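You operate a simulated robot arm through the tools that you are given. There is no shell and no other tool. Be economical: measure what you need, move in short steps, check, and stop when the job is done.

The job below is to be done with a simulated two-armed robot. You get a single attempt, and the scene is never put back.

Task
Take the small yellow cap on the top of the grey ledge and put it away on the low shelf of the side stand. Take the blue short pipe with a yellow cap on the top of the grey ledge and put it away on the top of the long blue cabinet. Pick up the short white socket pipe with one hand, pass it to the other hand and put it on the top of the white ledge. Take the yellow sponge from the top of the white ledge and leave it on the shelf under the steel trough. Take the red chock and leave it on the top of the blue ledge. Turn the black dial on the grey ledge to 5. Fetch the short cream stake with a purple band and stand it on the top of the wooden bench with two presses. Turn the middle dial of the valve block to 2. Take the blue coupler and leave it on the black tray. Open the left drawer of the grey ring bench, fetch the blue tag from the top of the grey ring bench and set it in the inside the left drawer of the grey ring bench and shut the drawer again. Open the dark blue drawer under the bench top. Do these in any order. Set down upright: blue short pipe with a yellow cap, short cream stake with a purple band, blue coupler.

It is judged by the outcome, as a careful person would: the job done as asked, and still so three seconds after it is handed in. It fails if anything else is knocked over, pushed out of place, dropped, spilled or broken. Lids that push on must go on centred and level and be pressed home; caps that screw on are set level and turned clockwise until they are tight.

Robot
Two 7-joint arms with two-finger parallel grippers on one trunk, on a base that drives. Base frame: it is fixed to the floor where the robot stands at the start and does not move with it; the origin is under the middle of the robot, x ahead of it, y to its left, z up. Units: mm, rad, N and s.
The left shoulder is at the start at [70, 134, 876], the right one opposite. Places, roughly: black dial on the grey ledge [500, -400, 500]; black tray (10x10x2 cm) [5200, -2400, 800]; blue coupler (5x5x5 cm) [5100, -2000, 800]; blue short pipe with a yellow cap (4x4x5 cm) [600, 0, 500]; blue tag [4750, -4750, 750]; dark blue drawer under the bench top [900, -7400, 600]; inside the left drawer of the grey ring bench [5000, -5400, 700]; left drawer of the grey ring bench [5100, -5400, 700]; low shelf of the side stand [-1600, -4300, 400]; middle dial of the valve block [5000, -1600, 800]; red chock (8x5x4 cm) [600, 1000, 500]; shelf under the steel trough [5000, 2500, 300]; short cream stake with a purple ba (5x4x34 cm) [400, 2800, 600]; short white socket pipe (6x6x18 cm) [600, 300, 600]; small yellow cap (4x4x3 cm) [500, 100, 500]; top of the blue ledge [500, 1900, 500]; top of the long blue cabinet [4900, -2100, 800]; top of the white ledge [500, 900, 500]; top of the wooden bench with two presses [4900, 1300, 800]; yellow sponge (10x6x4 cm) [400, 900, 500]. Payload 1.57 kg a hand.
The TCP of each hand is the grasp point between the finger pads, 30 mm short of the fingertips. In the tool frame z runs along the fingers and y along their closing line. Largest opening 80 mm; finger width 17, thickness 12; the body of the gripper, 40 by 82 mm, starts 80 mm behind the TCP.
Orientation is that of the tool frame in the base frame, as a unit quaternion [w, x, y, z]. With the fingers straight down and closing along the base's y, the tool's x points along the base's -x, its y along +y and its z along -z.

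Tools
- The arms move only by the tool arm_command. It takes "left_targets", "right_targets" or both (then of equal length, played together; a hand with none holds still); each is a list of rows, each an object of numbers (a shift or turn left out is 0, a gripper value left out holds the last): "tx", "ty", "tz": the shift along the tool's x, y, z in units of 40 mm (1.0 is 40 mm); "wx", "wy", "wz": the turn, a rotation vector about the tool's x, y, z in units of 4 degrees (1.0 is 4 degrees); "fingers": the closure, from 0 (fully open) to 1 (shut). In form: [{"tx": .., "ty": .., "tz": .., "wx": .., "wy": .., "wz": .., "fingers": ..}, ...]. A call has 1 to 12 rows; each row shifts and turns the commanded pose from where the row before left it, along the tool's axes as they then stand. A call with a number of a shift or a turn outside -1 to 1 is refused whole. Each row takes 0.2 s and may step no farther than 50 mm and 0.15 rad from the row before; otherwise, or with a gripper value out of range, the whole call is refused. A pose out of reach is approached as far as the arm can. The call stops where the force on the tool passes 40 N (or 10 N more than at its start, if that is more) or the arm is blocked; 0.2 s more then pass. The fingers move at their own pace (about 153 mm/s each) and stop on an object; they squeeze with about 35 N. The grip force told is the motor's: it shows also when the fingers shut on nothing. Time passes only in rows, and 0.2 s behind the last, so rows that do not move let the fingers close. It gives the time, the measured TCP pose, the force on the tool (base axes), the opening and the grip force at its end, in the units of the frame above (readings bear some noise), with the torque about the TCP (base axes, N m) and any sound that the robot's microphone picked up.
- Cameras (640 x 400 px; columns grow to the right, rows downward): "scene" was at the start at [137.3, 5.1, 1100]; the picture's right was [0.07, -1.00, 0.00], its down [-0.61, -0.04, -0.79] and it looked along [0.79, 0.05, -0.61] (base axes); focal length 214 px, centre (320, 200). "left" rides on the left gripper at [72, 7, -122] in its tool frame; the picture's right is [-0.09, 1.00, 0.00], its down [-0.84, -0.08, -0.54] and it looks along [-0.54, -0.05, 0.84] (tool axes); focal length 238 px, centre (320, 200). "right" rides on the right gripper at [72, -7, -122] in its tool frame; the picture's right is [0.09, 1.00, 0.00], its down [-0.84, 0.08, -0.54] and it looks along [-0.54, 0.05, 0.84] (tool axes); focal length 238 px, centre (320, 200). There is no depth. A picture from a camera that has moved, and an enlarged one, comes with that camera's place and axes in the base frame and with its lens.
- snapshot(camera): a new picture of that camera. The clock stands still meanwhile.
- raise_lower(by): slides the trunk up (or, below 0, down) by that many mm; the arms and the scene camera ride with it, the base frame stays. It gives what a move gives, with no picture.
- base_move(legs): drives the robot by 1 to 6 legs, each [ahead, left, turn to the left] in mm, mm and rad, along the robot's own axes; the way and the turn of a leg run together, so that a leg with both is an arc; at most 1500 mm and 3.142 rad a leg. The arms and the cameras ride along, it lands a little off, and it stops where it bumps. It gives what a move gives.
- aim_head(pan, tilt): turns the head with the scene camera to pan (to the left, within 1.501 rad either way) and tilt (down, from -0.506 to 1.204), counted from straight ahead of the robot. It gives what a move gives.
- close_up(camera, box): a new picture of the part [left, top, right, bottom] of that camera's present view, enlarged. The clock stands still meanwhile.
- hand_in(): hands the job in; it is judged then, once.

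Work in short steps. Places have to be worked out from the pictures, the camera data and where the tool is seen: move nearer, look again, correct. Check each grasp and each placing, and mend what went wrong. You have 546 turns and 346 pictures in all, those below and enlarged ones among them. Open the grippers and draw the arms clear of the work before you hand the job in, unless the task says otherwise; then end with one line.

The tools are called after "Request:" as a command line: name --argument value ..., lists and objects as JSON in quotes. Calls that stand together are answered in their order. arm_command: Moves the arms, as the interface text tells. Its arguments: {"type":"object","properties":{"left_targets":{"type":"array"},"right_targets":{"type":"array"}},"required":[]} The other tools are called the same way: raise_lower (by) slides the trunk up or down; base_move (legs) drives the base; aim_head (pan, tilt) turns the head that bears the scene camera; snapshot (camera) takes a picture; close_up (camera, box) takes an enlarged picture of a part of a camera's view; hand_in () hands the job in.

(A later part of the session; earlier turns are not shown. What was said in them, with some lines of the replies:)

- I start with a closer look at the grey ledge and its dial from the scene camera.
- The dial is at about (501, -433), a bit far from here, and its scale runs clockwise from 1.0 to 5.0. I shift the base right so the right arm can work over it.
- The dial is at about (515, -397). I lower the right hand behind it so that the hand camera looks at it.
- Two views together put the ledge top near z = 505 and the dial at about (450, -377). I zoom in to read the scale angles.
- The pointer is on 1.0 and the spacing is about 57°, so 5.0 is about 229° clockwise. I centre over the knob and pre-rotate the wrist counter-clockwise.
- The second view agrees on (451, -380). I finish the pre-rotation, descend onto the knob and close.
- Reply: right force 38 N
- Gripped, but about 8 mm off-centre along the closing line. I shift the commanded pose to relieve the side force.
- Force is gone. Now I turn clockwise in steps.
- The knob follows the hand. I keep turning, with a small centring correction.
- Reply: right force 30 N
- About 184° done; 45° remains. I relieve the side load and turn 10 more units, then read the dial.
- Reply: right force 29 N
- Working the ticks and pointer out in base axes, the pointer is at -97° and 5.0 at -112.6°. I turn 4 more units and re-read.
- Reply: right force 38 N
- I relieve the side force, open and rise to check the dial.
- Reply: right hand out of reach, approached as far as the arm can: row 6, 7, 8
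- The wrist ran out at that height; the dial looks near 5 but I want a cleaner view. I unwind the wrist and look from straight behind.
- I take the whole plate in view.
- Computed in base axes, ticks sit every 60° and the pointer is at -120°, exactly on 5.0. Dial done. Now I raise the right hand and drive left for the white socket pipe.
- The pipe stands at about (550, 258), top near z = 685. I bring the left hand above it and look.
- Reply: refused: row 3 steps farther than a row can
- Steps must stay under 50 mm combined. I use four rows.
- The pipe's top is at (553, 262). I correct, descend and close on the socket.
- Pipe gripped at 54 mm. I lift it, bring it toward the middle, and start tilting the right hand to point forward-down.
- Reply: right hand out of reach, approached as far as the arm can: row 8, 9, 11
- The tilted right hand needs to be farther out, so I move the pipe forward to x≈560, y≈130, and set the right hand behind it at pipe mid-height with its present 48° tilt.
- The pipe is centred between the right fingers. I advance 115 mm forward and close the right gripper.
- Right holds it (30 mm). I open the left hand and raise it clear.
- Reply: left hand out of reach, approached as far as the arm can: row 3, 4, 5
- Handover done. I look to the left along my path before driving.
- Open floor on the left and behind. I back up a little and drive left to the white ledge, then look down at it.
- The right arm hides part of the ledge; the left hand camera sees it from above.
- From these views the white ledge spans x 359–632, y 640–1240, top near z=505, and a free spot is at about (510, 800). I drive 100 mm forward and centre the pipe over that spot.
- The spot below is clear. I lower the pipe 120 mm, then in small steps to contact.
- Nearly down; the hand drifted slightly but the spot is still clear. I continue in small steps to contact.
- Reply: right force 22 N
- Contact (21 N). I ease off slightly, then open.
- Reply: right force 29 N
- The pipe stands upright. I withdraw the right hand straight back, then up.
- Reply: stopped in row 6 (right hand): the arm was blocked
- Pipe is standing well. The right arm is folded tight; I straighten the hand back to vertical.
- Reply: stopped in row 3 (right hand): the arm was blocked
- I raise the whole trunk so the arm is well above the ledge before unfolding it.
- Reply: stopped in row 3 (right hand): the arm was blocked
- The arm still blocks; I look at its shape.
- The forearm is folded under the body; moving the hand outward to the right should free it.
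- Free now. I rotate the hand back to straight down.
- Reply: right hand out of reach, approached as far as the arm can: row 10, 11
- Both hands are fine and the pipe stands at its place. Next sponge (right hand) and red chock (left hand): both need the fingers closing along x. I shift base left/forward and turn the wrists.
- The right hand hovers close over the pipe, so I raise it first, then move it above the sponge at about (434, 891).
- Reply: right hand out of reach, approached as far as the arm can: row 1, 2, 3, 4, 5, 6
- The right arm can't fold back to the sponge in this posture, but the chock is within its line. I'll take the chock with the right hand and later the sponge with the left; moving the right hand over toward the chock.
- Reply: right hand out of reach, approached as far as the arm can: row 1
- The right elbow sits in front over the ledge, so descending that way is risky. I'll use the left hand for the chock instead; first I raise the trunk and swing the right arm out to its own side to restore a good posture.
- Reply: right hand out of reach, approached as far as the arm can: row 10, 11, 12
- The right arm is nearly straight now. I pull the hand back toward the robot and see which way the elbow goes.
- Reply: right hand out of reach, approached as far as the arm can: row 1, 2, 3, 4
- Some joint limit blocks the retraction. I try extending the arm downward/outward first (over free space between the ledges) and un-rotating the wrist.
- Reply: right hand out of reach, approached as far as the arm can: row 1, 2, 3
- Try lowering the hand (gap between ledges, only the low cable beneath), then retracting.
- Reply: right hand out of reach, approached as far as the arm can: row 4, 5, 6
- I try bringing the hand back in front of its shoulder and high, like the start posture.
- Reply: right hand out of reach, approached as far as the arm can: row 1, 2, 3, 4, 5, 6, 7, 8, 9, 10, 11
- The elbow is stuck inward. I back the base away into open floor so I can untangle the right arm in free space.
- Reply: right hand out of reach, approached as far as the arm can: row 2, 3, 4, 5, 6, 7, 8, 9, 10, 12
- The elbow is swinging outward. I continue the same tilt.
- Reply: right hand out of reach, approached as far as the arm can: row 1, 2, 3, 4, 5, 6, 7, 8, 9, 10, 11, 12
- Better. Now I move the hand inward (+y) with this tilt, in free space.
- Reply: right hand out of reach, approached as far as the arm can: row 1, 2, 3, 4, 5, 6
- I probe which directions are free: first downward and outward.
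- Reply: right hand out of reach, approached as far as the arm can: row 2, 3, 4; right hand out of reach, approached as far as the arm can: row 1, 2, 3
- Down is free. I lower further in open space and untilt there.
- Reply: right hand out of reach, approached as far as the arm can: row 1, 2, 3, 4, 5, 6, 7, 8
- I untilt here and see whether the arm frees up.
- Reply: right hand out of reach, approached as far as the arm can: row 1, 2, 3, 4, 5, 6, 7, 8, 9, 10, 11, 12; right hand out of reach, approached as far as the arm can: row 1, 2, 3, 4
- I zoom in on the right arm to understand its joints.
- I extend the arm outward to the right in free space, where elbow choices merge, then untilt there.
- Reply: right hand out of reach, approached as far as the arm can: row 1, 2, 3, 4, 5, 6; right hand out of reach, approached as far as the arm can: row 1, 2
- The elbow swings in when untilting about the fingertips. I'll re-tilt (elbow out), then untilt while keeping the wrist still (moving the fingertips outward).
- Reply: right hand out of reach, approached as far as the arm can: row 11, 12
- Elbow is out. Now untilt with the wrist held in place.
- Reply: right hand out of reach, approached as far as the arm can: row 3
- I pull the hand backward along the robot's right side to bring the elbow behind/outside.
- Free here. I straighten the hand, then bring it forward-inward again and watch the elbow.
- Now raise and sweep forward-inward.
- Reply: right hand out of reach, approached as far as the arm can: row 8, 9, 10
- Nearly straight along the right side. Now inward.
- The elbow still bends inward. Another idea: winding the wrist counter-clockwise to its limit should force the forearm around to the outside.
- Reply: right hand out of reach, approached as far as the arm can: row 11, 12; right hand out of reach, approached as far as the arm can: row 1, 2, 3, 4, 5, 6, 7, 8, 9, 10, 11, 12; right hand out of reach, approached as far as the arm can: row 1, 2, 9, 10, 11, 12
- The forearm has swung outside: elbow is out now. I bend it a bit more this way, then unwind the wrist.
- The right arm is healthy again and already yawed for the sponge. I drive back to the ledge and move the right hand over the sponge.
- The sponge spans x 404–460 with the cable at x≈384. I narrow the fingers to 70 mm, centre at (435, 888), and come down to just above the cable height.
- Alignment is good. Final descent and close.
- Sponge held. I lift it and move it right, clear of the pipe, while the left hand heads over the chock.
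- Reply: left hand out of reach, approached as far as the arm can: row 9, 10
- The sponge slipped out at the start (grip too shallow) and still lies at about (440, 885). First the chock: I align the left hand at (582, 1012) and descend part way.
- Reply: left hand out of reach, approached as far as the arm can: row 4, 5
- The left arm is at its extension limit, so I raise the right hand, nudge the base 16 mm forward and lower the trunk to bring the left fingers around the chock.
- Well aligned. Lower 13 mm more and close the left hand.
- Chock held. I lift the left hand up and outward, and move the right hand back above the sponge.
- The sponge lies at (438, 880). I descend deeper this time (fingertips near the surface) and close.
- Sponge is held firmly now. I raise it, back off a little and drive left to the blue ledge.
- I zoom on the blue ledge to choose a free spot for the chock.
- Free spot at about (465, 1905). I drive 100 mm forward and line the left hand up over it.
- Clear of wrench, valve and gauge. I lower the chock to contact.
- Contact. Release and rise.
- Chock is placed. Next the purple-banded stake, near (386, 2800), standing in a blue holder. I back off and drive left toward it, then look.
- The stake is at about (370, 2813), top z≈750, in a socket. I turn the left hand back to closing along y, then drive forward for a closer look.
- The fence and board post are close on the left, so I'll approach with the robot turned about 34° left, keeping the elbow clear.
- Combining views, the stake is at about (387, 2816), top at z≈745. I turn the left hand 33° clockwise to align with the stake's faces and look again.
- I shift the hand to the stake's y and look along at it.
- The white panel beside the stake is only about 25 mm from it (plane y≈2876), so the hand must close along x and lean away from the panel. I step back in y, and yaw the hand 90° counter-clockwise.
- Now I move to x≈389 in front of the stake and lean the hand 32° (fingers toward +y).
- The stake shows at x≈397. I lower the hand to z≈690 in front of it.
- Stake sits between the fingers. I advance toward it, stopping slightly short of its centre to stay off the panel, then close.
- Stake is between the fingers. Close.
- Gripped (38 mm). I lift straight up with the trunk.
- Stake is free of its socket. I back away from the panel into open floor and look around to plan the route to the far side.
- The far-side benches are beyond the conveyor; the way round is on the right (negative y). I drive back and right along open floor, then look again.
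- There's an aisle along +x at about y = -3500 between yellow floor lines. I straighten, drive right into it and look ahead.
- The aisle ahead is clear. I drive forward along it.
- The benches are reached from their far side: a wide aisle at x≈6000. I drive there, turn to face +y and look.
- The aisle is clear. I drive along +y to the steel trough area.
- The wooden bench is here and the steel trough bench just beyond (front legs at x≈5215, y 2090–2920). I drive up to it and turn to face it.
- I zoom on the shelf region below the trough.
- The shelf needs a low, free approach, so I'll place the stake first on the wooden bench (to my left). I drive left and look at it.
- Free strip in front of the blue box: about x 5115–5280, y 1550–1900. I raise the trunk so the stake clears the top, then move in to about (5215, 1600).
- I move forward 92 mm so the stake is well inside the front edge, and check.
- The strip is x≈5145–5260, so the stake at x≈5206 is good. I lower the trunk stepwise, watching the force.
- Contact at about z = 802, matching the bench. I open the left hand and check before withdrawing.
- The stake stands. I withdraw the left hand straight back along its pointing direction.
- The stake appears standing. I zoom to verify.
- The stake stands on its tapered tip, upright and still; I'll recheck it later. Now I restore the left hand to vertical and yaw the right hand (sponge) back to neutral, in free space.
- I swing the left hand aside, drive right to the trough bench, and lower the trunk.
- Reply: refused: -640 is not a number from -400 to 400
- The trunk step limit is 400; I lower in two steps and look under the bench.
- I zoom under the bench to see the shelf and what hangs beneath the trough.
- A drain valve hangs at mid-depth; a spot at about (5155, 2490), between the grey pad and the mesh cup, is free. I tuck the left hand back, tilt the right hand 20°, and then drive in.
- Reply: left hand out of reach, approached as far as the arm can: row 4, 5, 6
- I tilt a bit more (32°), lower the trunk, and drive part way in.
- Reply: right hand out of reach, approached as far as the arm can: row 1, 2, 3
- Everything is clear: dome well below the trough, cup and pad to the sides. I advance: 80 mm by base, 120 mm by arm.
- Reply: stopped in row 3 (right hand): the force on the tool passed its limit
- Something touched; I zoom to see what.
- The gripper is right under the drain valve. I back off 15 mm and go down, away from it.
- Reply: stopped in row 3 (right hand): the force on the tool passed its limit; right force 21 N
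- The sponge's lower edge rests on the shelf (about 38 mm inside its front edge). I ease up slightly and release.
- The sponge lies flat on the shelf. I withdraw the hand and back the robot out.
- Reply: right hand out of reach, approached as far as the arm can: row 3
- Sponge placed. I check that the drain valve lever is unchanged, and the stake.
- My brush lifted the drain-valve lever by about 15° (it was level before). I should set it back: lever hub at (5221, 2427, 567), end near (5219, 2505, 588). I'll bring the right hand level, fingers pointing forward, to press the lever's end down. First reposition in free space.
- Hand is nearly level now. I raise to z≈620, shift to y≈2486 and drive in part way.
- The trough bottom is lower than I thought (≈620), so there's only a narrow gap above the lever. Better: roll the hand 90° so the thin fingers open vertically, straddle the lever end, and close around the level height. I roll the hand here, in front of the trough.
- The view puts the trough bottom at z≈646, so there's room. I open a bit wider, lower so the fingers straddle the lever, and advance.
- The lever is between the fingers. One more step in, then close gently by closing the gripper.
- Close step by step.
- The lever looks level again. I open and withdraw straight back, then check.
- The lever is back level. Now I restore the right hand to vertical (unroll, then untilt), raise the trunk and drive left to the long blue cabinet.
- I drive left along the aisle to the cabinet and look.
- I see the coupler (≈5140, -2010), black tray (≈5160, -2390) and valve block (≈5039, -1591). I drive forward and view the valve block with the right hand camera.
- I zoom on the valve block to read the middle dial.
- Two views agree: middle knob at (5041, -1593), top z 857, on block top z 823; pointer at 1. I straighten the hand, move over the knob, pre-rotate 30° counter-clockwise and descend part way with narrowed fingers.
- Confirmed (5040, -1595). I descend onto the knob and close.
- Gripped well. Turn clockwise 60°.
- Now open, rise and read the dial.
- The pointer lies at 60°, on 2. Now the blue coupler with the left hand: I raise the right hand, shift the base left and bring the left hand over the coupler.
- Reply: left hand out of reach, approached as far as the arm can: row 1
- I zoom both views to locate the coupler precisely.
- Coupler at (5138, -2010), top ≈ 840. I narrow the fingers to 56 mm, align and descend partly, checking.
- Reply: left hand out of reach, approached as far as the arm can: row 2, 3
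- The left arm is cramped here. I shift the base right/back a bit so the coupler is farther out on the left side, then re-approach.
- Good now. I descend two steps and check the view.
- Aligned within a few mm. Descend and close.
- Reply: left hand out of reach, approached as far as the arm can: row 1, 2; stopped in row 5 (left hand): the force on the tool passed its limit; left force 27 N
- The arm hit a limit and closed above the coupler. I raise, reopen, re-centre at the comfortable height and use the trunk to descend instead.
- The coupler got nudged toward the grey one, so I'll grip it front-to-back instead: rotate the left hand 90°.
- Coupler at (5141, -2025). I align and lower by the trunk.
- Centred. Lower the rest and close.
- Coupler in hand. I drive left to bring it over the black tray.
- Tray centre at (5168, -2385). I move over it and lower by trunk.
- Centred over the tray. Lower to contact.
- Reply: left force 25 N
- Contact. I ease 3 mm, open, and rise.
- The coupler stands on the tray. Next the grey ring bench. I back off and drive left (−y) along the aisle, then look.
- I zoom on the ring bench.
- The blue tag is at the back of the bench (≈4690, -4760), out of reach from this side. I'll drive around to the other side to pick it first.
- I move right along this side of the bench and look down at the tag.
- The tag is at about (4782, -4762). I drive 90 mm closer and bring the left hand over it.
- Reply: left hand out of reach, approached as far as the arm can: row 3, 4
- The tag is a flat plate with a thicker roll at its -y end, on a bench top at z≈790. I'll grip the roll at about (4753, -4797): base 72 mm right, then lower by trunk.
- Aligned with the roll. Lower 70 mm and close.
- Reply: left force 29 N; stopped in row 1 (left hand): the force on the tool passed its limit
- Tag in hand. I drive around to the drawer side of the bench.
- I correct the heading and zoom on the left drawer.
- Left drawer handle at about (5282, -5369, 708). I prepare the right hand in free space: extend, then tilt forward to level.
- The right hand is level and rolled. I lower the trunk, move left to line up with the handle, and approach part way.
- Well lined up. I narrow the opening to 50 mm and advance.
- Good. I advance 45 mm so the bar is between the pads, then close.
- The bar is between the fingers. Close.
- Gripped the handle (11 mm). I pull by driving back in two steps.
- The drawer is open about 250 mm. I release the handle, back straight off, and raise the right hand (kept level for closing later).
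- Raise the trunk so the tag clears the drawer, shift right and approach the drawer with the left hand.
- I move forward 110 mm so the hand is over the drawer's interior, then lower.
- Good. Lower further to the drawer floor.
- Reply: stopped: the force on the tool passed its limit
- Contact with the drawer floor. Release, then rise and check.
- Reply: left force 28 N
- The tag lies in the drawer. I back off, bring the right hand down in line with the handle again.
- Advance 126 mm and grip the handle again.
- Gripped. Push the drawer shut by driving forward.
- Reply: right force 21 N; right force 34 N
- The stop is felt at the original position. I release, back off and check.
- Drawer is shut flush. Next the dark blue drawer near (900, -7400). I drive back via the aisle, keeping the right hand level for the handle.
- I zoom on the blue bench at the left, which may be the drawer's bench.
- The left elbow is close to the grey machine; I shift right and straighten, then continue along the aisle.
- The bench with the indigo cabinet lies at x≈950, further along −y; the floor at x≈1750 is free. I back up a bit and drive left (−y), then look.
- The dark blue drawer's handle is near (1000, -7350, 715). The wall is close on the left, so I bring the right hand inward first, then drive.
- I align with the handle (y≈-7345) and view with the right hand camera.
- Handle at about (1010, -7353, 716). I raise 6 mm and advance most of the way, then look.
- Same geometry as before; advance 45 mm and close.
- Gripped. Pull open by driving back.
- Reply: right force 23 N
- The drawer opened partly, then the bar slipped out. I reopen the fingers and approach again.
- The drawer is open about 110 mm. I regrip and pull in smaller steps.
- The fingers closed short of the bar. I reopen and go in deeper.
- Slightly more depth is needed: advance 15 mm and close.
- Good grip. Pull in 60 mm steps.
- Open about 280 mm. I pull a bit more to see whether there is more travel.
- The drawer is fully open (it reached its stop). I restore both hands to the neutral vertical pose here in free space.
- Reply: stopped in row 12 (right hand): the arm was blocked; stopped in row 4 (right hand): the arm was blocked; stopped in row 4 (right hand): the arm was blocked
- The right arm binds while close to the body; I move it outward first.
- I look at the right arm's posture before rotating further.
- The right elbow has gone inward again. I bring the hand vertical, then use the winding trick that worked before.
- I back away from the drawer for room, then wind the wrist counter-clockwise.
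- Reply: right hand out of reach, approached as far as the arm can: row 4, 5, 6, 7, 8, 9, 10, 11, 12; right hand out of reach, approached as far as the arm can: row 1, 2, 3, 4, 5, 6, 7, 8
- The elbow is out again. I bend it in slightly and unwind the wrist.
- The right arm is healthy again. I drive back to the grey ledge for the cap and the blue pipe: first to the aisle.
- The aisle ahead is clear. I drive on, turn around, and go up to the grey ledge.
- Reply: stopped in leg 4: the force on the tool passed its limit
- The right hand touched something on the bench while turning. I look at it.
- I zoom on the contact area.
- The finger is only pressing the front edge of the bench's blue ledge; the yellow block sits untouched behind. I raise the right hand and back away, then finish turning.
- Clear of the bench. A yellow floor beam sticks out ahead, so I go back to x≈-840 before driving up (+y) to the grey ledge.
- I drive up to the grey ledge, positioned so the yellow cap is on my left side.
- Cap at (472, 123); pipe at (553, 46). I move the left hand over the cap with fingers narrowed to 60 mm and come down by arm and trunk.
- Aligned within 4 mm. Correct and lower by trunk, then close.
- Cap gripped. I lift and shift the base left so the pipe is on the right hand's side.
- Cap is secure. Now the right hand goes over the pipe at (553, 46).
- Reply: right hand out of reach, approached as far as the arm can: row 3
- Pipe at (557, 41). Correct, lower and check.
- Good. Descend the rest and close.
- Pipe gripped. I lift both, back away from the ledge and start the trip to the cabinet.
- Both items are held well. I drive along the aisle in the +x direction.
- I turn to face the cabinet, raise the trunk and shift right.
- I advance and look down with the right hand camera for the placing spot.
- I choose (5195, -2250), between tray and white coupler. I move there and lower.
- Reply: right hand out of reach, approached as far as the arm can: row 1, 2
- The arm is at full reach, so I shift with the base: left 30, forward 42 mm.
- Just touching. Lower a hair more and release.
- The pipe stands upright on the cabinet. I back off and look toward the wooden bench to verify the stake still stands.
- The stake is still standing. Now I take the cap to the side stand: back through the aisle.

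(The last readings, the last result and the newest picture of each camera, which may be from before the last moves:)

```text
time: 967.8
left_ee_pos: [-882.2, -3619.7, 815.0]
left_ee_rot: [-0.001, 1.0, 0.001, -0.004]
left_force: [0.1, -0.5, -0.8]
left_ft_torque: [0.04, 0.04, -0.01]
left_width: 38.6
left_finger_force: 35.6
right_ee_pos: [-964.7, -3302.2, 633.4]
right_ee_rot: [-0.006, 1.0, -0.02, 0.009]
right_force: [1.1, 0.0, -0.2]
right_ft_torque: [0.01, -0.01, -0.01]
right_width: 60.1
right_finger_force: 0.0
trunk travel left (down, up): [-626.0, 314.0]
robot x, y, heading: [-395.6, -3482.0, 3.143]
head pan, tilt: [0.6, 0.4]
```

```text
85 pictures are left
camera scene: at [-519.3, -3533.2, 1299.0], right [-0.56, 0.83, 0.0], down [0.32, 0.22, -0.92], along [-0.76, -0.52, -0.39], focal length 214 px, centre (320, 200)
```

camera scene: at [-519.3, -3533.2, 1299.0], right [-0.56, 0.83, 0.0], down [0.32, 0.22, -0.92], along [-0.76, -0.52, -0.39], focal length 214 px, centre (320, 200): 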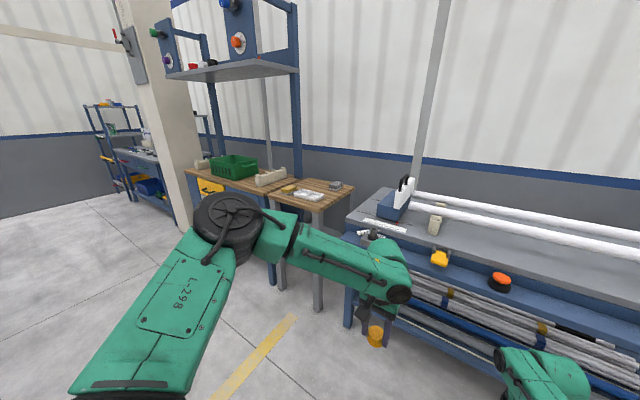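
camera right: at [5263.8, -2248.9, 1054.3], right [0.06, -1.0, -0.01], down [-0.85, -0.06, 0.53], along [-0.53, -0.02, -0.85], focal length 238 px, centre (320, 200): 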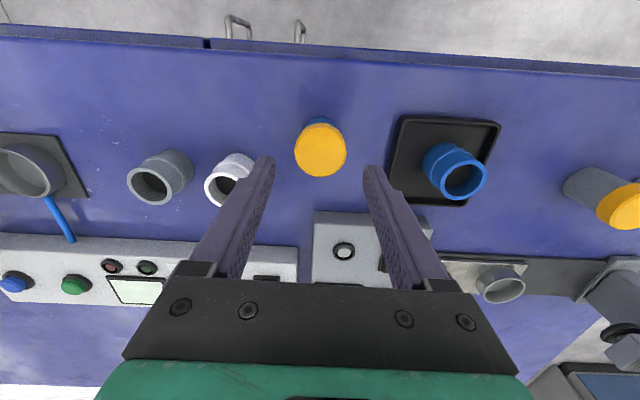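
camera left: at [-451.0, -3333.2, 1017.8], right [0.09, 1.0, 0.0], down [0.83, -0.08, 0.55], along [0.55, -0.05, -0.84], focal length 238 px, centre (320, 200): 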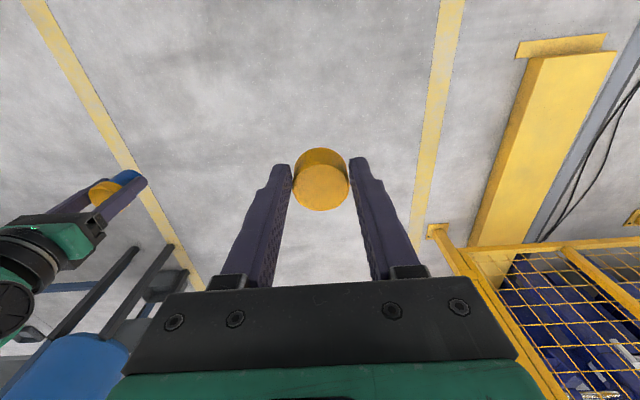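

I drive left in front of the side stand and look at its low shelf.

Request:
base_move --legs '[[0, 740, 0]]'

Request:
raise_lower --by -300

Request:
aim_head --pan 0.05 --tilt 0.35

Request:
snapshot --camera "scene"

```text
time: 971.8
left_ee_pos: [-888.7, -4351.1, 815.6]
left_ee_rot: [0.0, 1.0, -0.004, -0.003]
left_force: [0.9, 0.0, -0.1]
left_ft_torque: [-0.04, -0.02, -0.02]
left_width: 38.9
left_finger_force: 34.8
right_ee_pos: [-967.5, -4033.4, 632.8]
right_ee_rot: [-0.006, 1.0, -0.024, 0.009]
right_force: [0.0, 0.2, -1.0]
right_ft_torque: [0.0, 0.0, 0.01]
right_width: 60.1
right_finger_force: 0.1
trunk travel left (down, up): [-626.0, 314.0]
robot x, y, heading: [-397.9, -4216.5, 3.13]
head pan, tilt: [0.6, 0.4]
```

```text
time: 974.8
left_ee_pos: [-888.4, -4350.7, 515.3]
left_ee_rot: [-0.001, 1.0, -0.004, -0.004]
left_force: [-0.2, 0.1, -1.1]
left_ft_torque: [-0.04, -0.02, 0.02]
left_width: 38.7
left_finger_force: 34.6
right_ee_pos: [-968.5, -4034.6, 333.6]
right_ee_rot: [-0.006, 1.0, -0.023, 0.01]
right_force: [-1.4, -0.9, 0.1]
right_ft_torque: [0.05, 0.0, -0.02]
right_width: 60.1
right_finger_force: 0.1
trunk travel left (down, up): [-326.0, 614.0]
robot x, y, heading: [-400.1, -4220.8, 3.129]
head pan, tilt: [0.6, 0.4]
```

```text
time: 975.8
left_ee_pos: [-888.1, -4350.1, 514.8]
left_ee_rot: [-0.001, 1.0, -0.003, -0.003]
left_force: [-0.7, -0.1, -1.0]
left_ft_torque: [0.0, 0.01, -0.03]
left_width: 38.6
left_finger_force: 34.8
right_ee_pos: [-968.6, -4032.4, 333.0]
right_ee_rot: [-0.005, 1.0, -0.024, 0.009]
right_force: [0.2, 0.3, 0.4]
right_ft_torque: [0.03, 0.05, 0.0]
right_width: 60.1
right_finger_force: 0.2
trunk travel left (down, up): [-326.0, 614.0]
robot x, y, heading: [-396.5, -4216.2, 3.129]
head pan, tilt: [0.051, 0.351]
```

```text
84 pictures are left
camera scene: at [-540.9, -4220.1, 1003.5], right [-0.04, 1.0, 0.0], down [0.34, 0.01, -0.94], along [-0.94, -0.04, -0.34], focal length 214 px, centre (320, 200)
```

scene: 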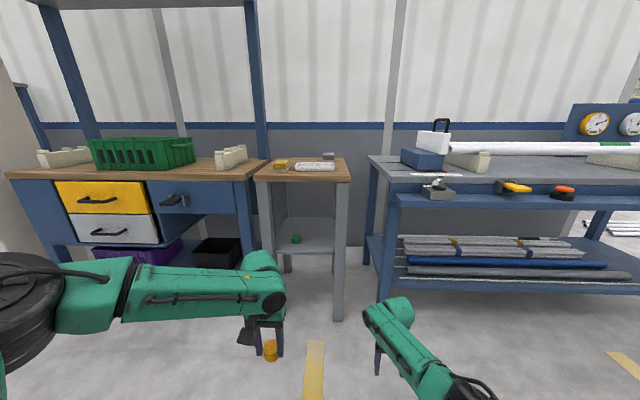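

I zoom on the stand.

Request:
close_up --camera "scene" --box '[240, 150, 380, 330]'

```text
2.22 times, centred on (310, 240) of scene
camera zoom: at [-540.9, -4220.1, 1003.5], right [-0.04, 1.0, 0.0], down [0.34, 0.01, -0.94], along [-0.94, -0.04, -0.34], focal length 477 px, centre (342, 111)
```

zoom: 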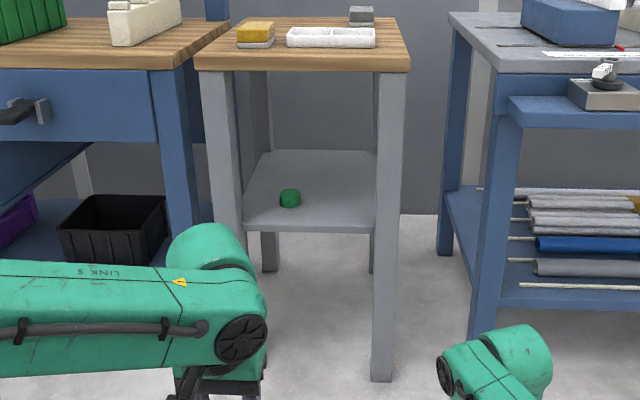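

The low shelf (z≈400) has free room right of the small green cap, around (-1530, -4290). I tuck the right hand back, extend the left and tilt it about 36°.

Request:
arm_command --right_targets '[{"tx": 0.95}, {"tx": 0.95}, {"tx": 0.95}, {"tx": 0.95}, {"tx": 0.95}, {"tx": 0.95}, {"ty": 0.8}, {"ty": 0.8}]' --left_targets '[{"tx": -0.8}, {"tx": -0.8}, {}, {}, {}, {}, {}, {}]'

Request:
arm_command --left_targets '[{"wy": -1}, {"wy": -1}, {"wy": -1}, {"wy": -1}, {"wy": -1}, {"wy": -1}, {"wy": -1}, {"wy": -1}, {"wy": -1}]'

Request:
snapshot --camera "scene"

```text
time: 977.6
left_ee_pos: [-919.7, -4372.0, 528.9]
left_ee_rot: [-0.002, 1.0, -0.003, -0.005]
left_force: [0.5, 0.0, 0.2]
left_ft_torque: [-0.01, 0.0, -0.02]
left_width: 38.8
left_finger_force: 34.7
left hand out of reach, approached as far as the arm can: row 1, 2
right_ee_pos: [-743.1, -4108.6, 335.6]
right_ee_rot: [-0.005, 1.0, -0.024, 0.008]
right_force: [-0.3, -0.2, -0.1]
right_ft_torque: [0.01, 0.0, -0.01]
right_width: 60.0
right_finger_force: 0.1
right hand out of reach, approached as far as the arm can: row 1
trunk travel left (down, up): [-326.0, 614.0]
robot x, y, heading: [-399.7, -4215.3, 3.127]
head pan, tilt: [0.051, 0.351]
```

```text
time: 979.6
left_ee_pos: [-919.6, -4373.2, 528.7]
left_ee_rot: [-0.002, 0.95, -0.002, -0.313]
left_force: [-0.7, 0.1, 0.8]
left_ft_torque: [0.0, 0.0, -0.02]
left_width: 39.1
left_finger_force: 35.2
right_ee_pos: [-743.8, -4108.9, 334.7]
right_ee_rot: [-0.006, 1.0, -0.024, 0.009]
right_force: [-0.1, -0.2, 0.9]
right_ft_torque: [0.02, -0.01, 0.0]
right_width: 60.0
right_finger_force: 0.0
trunk travel left (down, up): [-326.0, 614.0]
robot x, y, heading: [-400.0, -4211.9, 3.132]
head pan, tilt: [0.051, 0.351]
```

```text
82 pictures are left
camera scene: at [-540.9, -4220.2, 1003.6], right [-0.04, 1.0, 0.0], down [0.34, 0.01, -0.94], along [-0.94, -0.04, -0.34], focal length 214 px, centre (320, 200)
```

scene: 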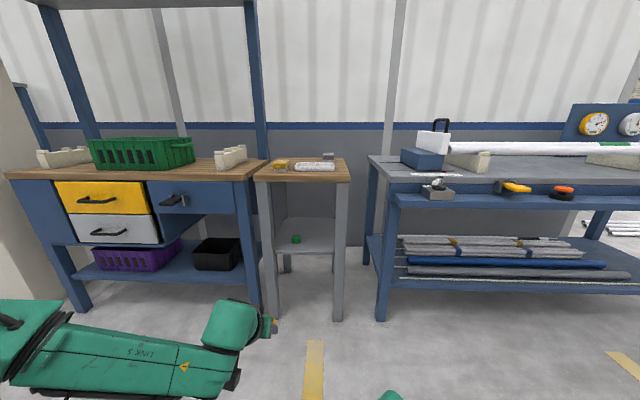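

The bench leg would be near the right hand, so I bring the left hand nearer my midline to allow a centred approach.

Request:
arm_command --left_targets '[{"ty": -0.9}, {"ty": -0.9}, {"ty": -0.9}]'

Request:
snapshot --camera "left"

```text
time: 980.4
left_ee_pos: [-910.9, -4279.0, 536.9]
left_ee_rot: [-0.002, 0.949, -0.003, -0.314]
left_force: [0.5, -0.1, 0.0]
left_ft_torque: [0.01, -0.01, 0.03]
left_width: 38.5
left_finger_force: 34.8
left hand out of reach, approached as far as the arm can: row 3
right_ee_pos: [-744.7, -4109.2, 335.0]
right_ee_rot: [-0.006, 1.0, -0.023, 0.008]
right_force: [-0.4, -0.3, 0.2]
right_ft_torque: [-0.02, -0.01, -0.02]
right_width: 60.0
right_finger_force: 0.1
trunk travel left (down, up): [-326.0, 614.0]
robot x, y, heading: [-401.8, -4214.1, 3.131]
head pan, tilt: [0.051, 0.351]
```

```text
81 pictures are left
camera left: at [-781.4, -4285.8, 592.9], right [-0.08, -1.0, 0.05], down [-0.35, 0.08, 0.93], along [-0.93, 0.06, -0.35], focal length 238 px, centre (320, 200)
```

left: 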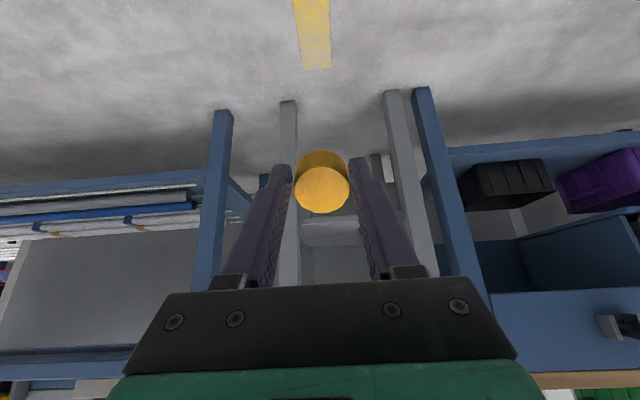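

Good. I lower to z≈457 and drive in part way, then check.

Request:
raise_lower --by -80

Request:
base_move --legs '[[0, 16, 0], [430, 0, 0]]'

Request:
snapshot --camera "left"

Request:
snapshot --camera "scene"

```text
time: 981.5
left_ee_pos: [-912.2, -4279.0, 457.2]
left_ee_rot: [-0.002, 0.949, -0.003, -0.314]
left_force: [-0.4, -0.2, -0.4]
left_ft_torque: [-0.03, 0.0, 0.02]
left_width: 38.7
left_finger_force: 35.2
right_ee_pos: [-743.7, -4108.6, 254.5]
right_ee_rot: [-0.006, 1.0, -0.025, 0.007]
right_force: [0.4, 0.1, -1.0]
right_ft_torque: [-0.02, -0.07, 0.0]
right_width: 59.8
right_finger_force: 0.1
trunk travel left (down, up): [-246.0, 694.0]
robot x, y, heading: [-400.7, -4218.1, 3.128]
head pan, tilt: [0.051, 0.351]
```

```text
time: 984.5
left_ee_pos: [-1341.9, -4288.3, 456.2]
left_ee_rot: [-0.003, 0.95, -0.004, -0.312]
left_force: [-0.2, 1.0, -1.0]
left_ft_torque: [-0.01, -0.03, 0.0]
left_width: 39.1
left_finger_force: 35.2
right_ee_pos: [-1171.6, -4119.0, 253.2]
right_ee_rot: [-0.006, 1.0, -0.025, 0.009]
right_force: [-0.1, 0.8, 0.3]
right_ft_torque: [-0.01, -0.01, -0.02]
right_width: 60.0
right_finger_force: 0.1
trunk travel left (down, up): [-246.0, 694.0]
robot x, y, heading: [-827.8, -4226.3, 3.128]
head pan, tilt: [0.051, 0.351]
```

```text
80 pictures are left
camera left: at [-1211.0, -4296.3, 512.5], right [-0.08, -1.0, 0.05], down [-0.35, 0.08, 0.93], along [-0.93, 0.06, -0.36], focal length 238 px, centre (320, 200)
```

left: 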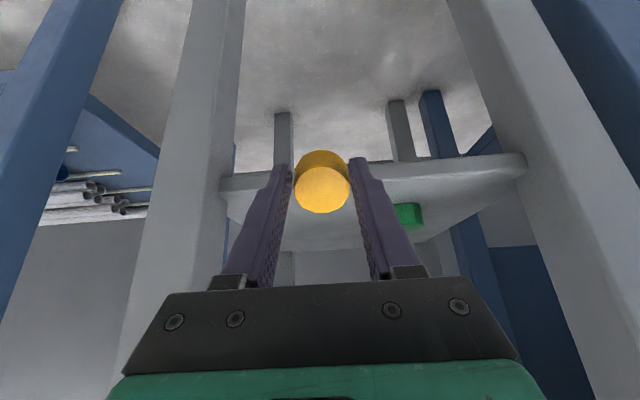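

```text
79 pictures are left
camera scene: at [-970.1, -4230.6, 923.5], right [-0.04, 1.0, 0.0], down [0.34, 0.01, -0.94], along [-0.94, -0.04, -0.34], focal length 214 px, centre (320, 200)
```

scene: 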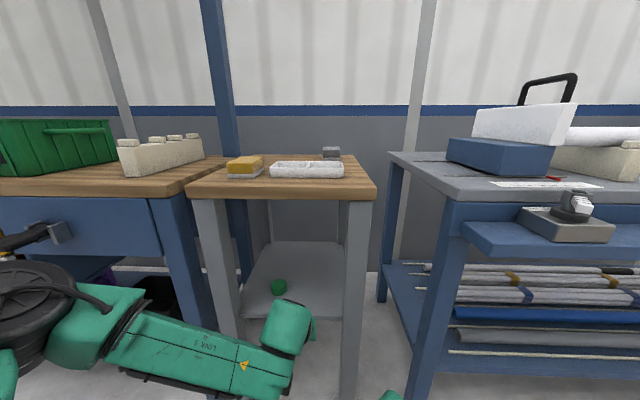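

The shelf edge (z≈397, x≈-1440) is just ahead and the way is clear. I advance 185 mm.

Request:
base_move --legs '[[120, 0, 0]]'

Request:
base_move --legs '[[65, 0, 0]]'

Request:
snapshot --camera "left"

Request:
snapshot --camera "scene"

```text
time: 985.8
left_ee_pos: [-1460.4, -4288.5, 457.6]
left_ee_rot: [-0.002, 0.949, -0.003, -0.314]
left_force: [0.5, -1.0, 3.4]
left_ft_torque: [-0.05, 0.01, 0.0]
left_width: 38.7
left_finger_force: 35.0
right_ee_pos: [-1293.3, -4118.2, 253.8]
right_ee_rot: [-0.006, 1.0, -0.025, 0.008]
right_force: [0.2, -0.4, 0.3]
right_ft_torque: [-0.03, -0.01, 0.01]
right_width: 59.9
right_finger_force: 0.1
trunk travel left (down, up): [-246.0, 694.0]
robot x, y, heading: [-949.2, -4226.9, 3.126]
head pan, tilt: [0.051, 0.351]
```

```text
time: 986.8
left_ee_pos: [-1526.8, -4286.7, 455.9]
left_ee_rot: [-0.003, 0.95, -0.004, -0.313]
left_force: [1.3, -0.3, 1.8]
left_ft_torque: [-0.04, 0.02, 0.0]
left_width: 38.8
left_finger_force: 34.7
right_ee_pos: [-1357.1, -4116.0, 254.2]
right_ee_rot: [-0.005, 1.0, -0.026, 0.008]
right_force: [-0.9, 0.4, -0.5]
right_ft_torque: [0.01, 0.0, -0.02]
right_width: 59.9
right_finger_force: 0.0
trunk travel left (down, up): [-246.0, 694.0]
robot x, y, heading: [-1013.8, -4226.1, 3.126]
head pan, tilt: [0.051, 0.351]
```

```text
78 pictures are left
camera left: at [-1395.8, -4294.2, 512.5], right [-0.08, -1.0, 0.05], down [-0.35, 0.08, 0.93], along [-0.93, 0.06, -0.36], focal length 238 px, centre (320, 200)
```

left: 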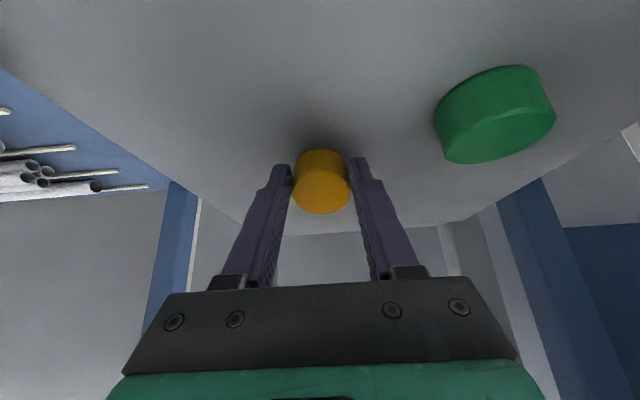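

```text
77 pictures are left
camera scene: at [-1154.7, -4228.3, 923.6], right [-0.04, 1.0, 0.0], down [0.34, 0.01, -0.94], along [-0.94, -0.04, -0.34], focal length 214 px, centre (320, 200)
```

scene: 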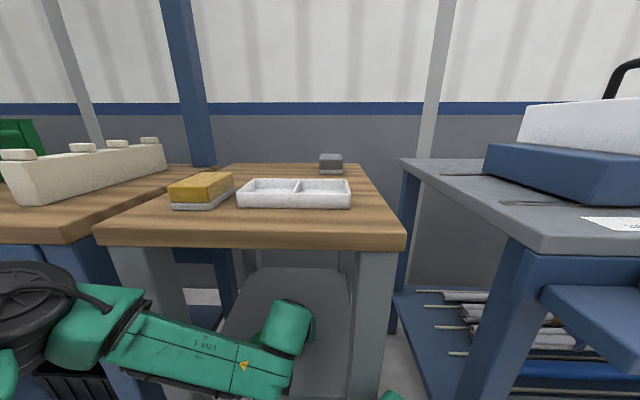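

The cap is nearly on the shelf. Lower slightly to contact.

Request:
raise_lower --by -4

Request:
raise_lower --by -3

```text
time: 987.3
left_ee_pos: [-1526.6, -4287.8, 456.8]
left_ee_rot: [-0.002, 0.949, -0.003, -0.316]
left_force: [2.4, -2.6, 17.1]
left_ft_torque: [-0.05, 0.15, 0.01]
left_width: 38.8
left_finger_force: 34.7
right_ee_pos: [-1356.8, -4117.0, 251.6]
right_ee_rot: [-0.005, 1.0, -0.025, 0.008]
right_force: [-0.4, -0.1, 0.9]
right_ft_torque: [0.0, 0.0, -0.02]
right_width: 59.9
right_finger_force: 0.1
trunk travel left (down, up): [-242.0, 698.0]
robot x, y, heading: [-1010.4, -4225.5, 3.128]
head pan, tilt: [0.051, 0.351]
```

```text
time: 987.8
left_ee_pos: [-1526.5, -4285.7, 455.9]
left_ee_rot: [-0.003, 0.948, -0.003, -0.319]
left_force: [-1.8, -3.4, 32.8]
left_ft_torque: [-0.07, 0.45, 0.07]
left_width: 39.0
left_finger_force: 35.0
right_ee_pos: [-1356.9, -4116.9, 250.6]
right_ee_rot: [-0.005, 1.0, -0.025, 0.006]
right_force: [-0.3, -0.6, 0.7]
right_ft_torque: [-0.01, -0.03, -0.02]
right_width: 60.0
right_finger_force: 0.1
trunk travel left (down, up): [-239.0, 701.0]
robot x, y, heading: [-1015.6, -4225.2, 3.134]
head pan, tilt: [0.051, 0.351]
```

Firm contact. Ease up 5 mm and release.

Request:
raise_lower --by 5

Request:
arm_command --left_targets '[{"fingers": 0}, {"fingers": 0}, {"fingers": 0}, {}]'

Request:
snapshot --camera "left"

```text
time: 988.4
left_ee_pos: [-1525.5, -4285.3, 455.6]
left_ee_rot: [-0.003, 0.95, -0.005, -0.314]
left_force: [-8.2, 0.4, 16.8]
left_ft_torque: [0.06, 0.49, -0.04]
left_width: 38.6
left_finger_force: 35.2
right_ee_pos: [-1358.1, -4115.3, 253.5]
right_ee_rot: [-0.005, 1.0, -0.026, 0.009]
right_force: [-1.0, 0.0, -0.5]
right_ft_torque: [0.0, 0.04, 0.02]
right_width: 60.0
right_finger_force: 0.0
trunk travel left (down, up): [-244.0, 696.0]
robot x, y, heading: [-1013.7, -4223.6, 3.129]
head pan, tilt: [0.051, 0.351]
```

```text
time: 989.4
left_ee_pos: [-1526.9, -4287.4, 454.6]
left_ee_rot: [-0.003, 0.95, -0.004, -0.313]
left_force: [-0.5, 0.3, 0.4]
left_ft_torque: [0.02, 0.0, 0.01]
left_width: 80.0
left_finger_force: 0.0
right_ee_pos: [-1357.0, -4116.0, 252.4]
right_ee_rot: [-0.006, 1.0, -0.025, 0.009]
right_force: [0.4, 0.0, 1.0]
right_ft_torque: [-0.01, -0.01, 0.01]
right_width: 60.2
right_finger_force: 0.0
trunk travel left (down, up): [-244.0, 696.0]
robot x, y, heading: [-1016.0, -4226.7, 3.13]
head pan, tilt: [0.051, 0.351]
```

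```text
76 pictures are left
camera left: at [-1395.8, -4294.3, 510.3], right [-0.08, -1.0, 0.05], down [-0.35, 0.08, 0.93], along [-0.93, 0.06, -0.36], focal length 238 px, centre (320, 200)
```

left: 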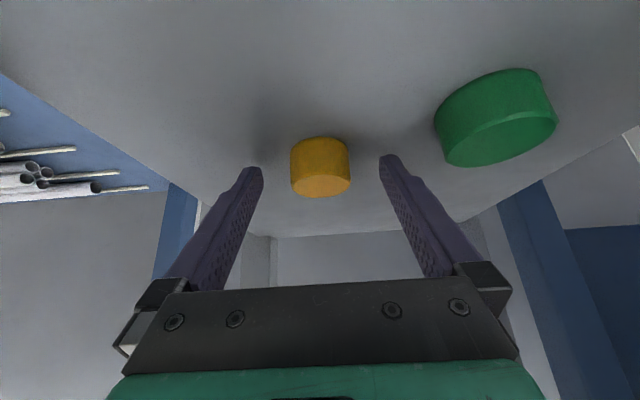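

The cap sits flat on the low shelf. I back straight out.

Request:
base_move --legs '[[-450, 0, 0]]'

Request:
close_up --camera "scene" --box '[200, 130, 420, 330]'

```text
time: 992.1
left_ee_pos: [-1080.1, -4292.3, 455.2]
left_ee_rot: [-0.003, 0.95, -0.004, -0.312]
left_force: [0.1, 0.4, -0.3]
left_ft_torque: [-0.01, -0.01, -0.01]
left_width: 79.8
left_finger_force: 0.0
right_ee_pos: [-910.6, -4121.2, 253.0]
right_ee_rot: [-0.005, 1.0, -0.025, 0.008]
right_force: [0.2, -0.2, -0.3]
right_ft_torque: [0.0, 0.02, -0.02]
right_width: 59.9
right_finger_force: 0.1
trunk travel left (down, up): [-244.0, 696.0]
robot x, y, heading: [-563.4, -4233.1, 3.122]
head pan, tilt: [0.051, 0.351]
```

```text
2.00 times, centred on (310, 230) of scene
camera zoom: at [-707.9, -4234.2, 921.6], right [-0.04, 1.0, 0.0], down [0.34, 0.01, -0.94], along [-0.94, -0.03, -0.34], focal length 429 px, centre (340, 140)
```

zoom: 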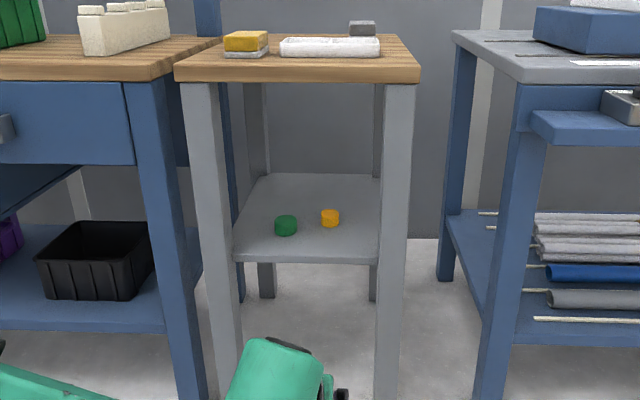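

Cap is in place next to the green one, and all items are done: dial on 5, socket pipe, sponge, chock, stake (still standing), valve dial on 2, coupler, tag drawer shut, dark blue drawer open, pipe, cap. I open the right gripper fully, arms are clear.

Request:
arm_command --right_targets '[{"fingers": 0}, {"fingers": 0}]' --left_targets '[{"fingers": 0}, {"fingers": 0}]'

Request:
base_move --legs '[[-200, 0, 0]]'

```text
time: 992.7
left_ee_pos: [-1080.0, -4291.9, 455.0]
left_ee_rot: [-0.004, 0.95, -0.004, -0.312]
left_force: [-0.3, -0.2, 0.5]
left_ft_torque: [0.0, -0.02, -0.01]
left_width: 79.9
left_finger_force: 0.0
right_ee_pos: [-910.5, -4122.3, 252.2]
right_ee_rot: [-0.006, 1.0, -0.025, 0.009]
right_force: [-0.6, 0.1, 0.4]
right_ft_torque: [-0.02, -0.01, 0.01]
right_width: 80.1
right_finger_force: 0.0
trunk travel left (down, up): [-244.0, 696.0]
robot x, y, heading: [-566.1, -4228.7, 3.127]
head pan, tilt: [0.051, 0.351]
```

```text
time: 994.3
left_ee_pos: [-879.6, -4293.8, 454.2]
left_ee_rot: [-0.003, 0.95, -0.005, -0.313]
left_force: [0.8, 0.2, 0.5]
left_ft_torque: [-0.03, -0.01, -0.01]
left_width: 80.2
left_finger_force: 0.0
right_ee_pos: [-709.8, -4124.9, 252.0]
right_ee_rot: [-0.007, 1.0, -0.027, 0.009]
right_force: [-0.2, -0.4, 0.3]
right_ft_torque: [0.0, 0.0, 0.02]
right_width: 79.7
right_finger_force: 0.0
trunk travel left (down, up): [-244.0, 696.0]
robot x, y, heading: [-362.9, -4232.2, 3.128]
head pan, tilt: [0.051, 0.351]
```

Everything is placed and the arms are clear; I hand the job in.

Request:
hand_in

```text
The job is handed in.
```

All eleven tasks are done and the job is handed in; the stake stands on its tapered tip, and I knocked the drain-valve lever under the trough about 15° but set it back level.
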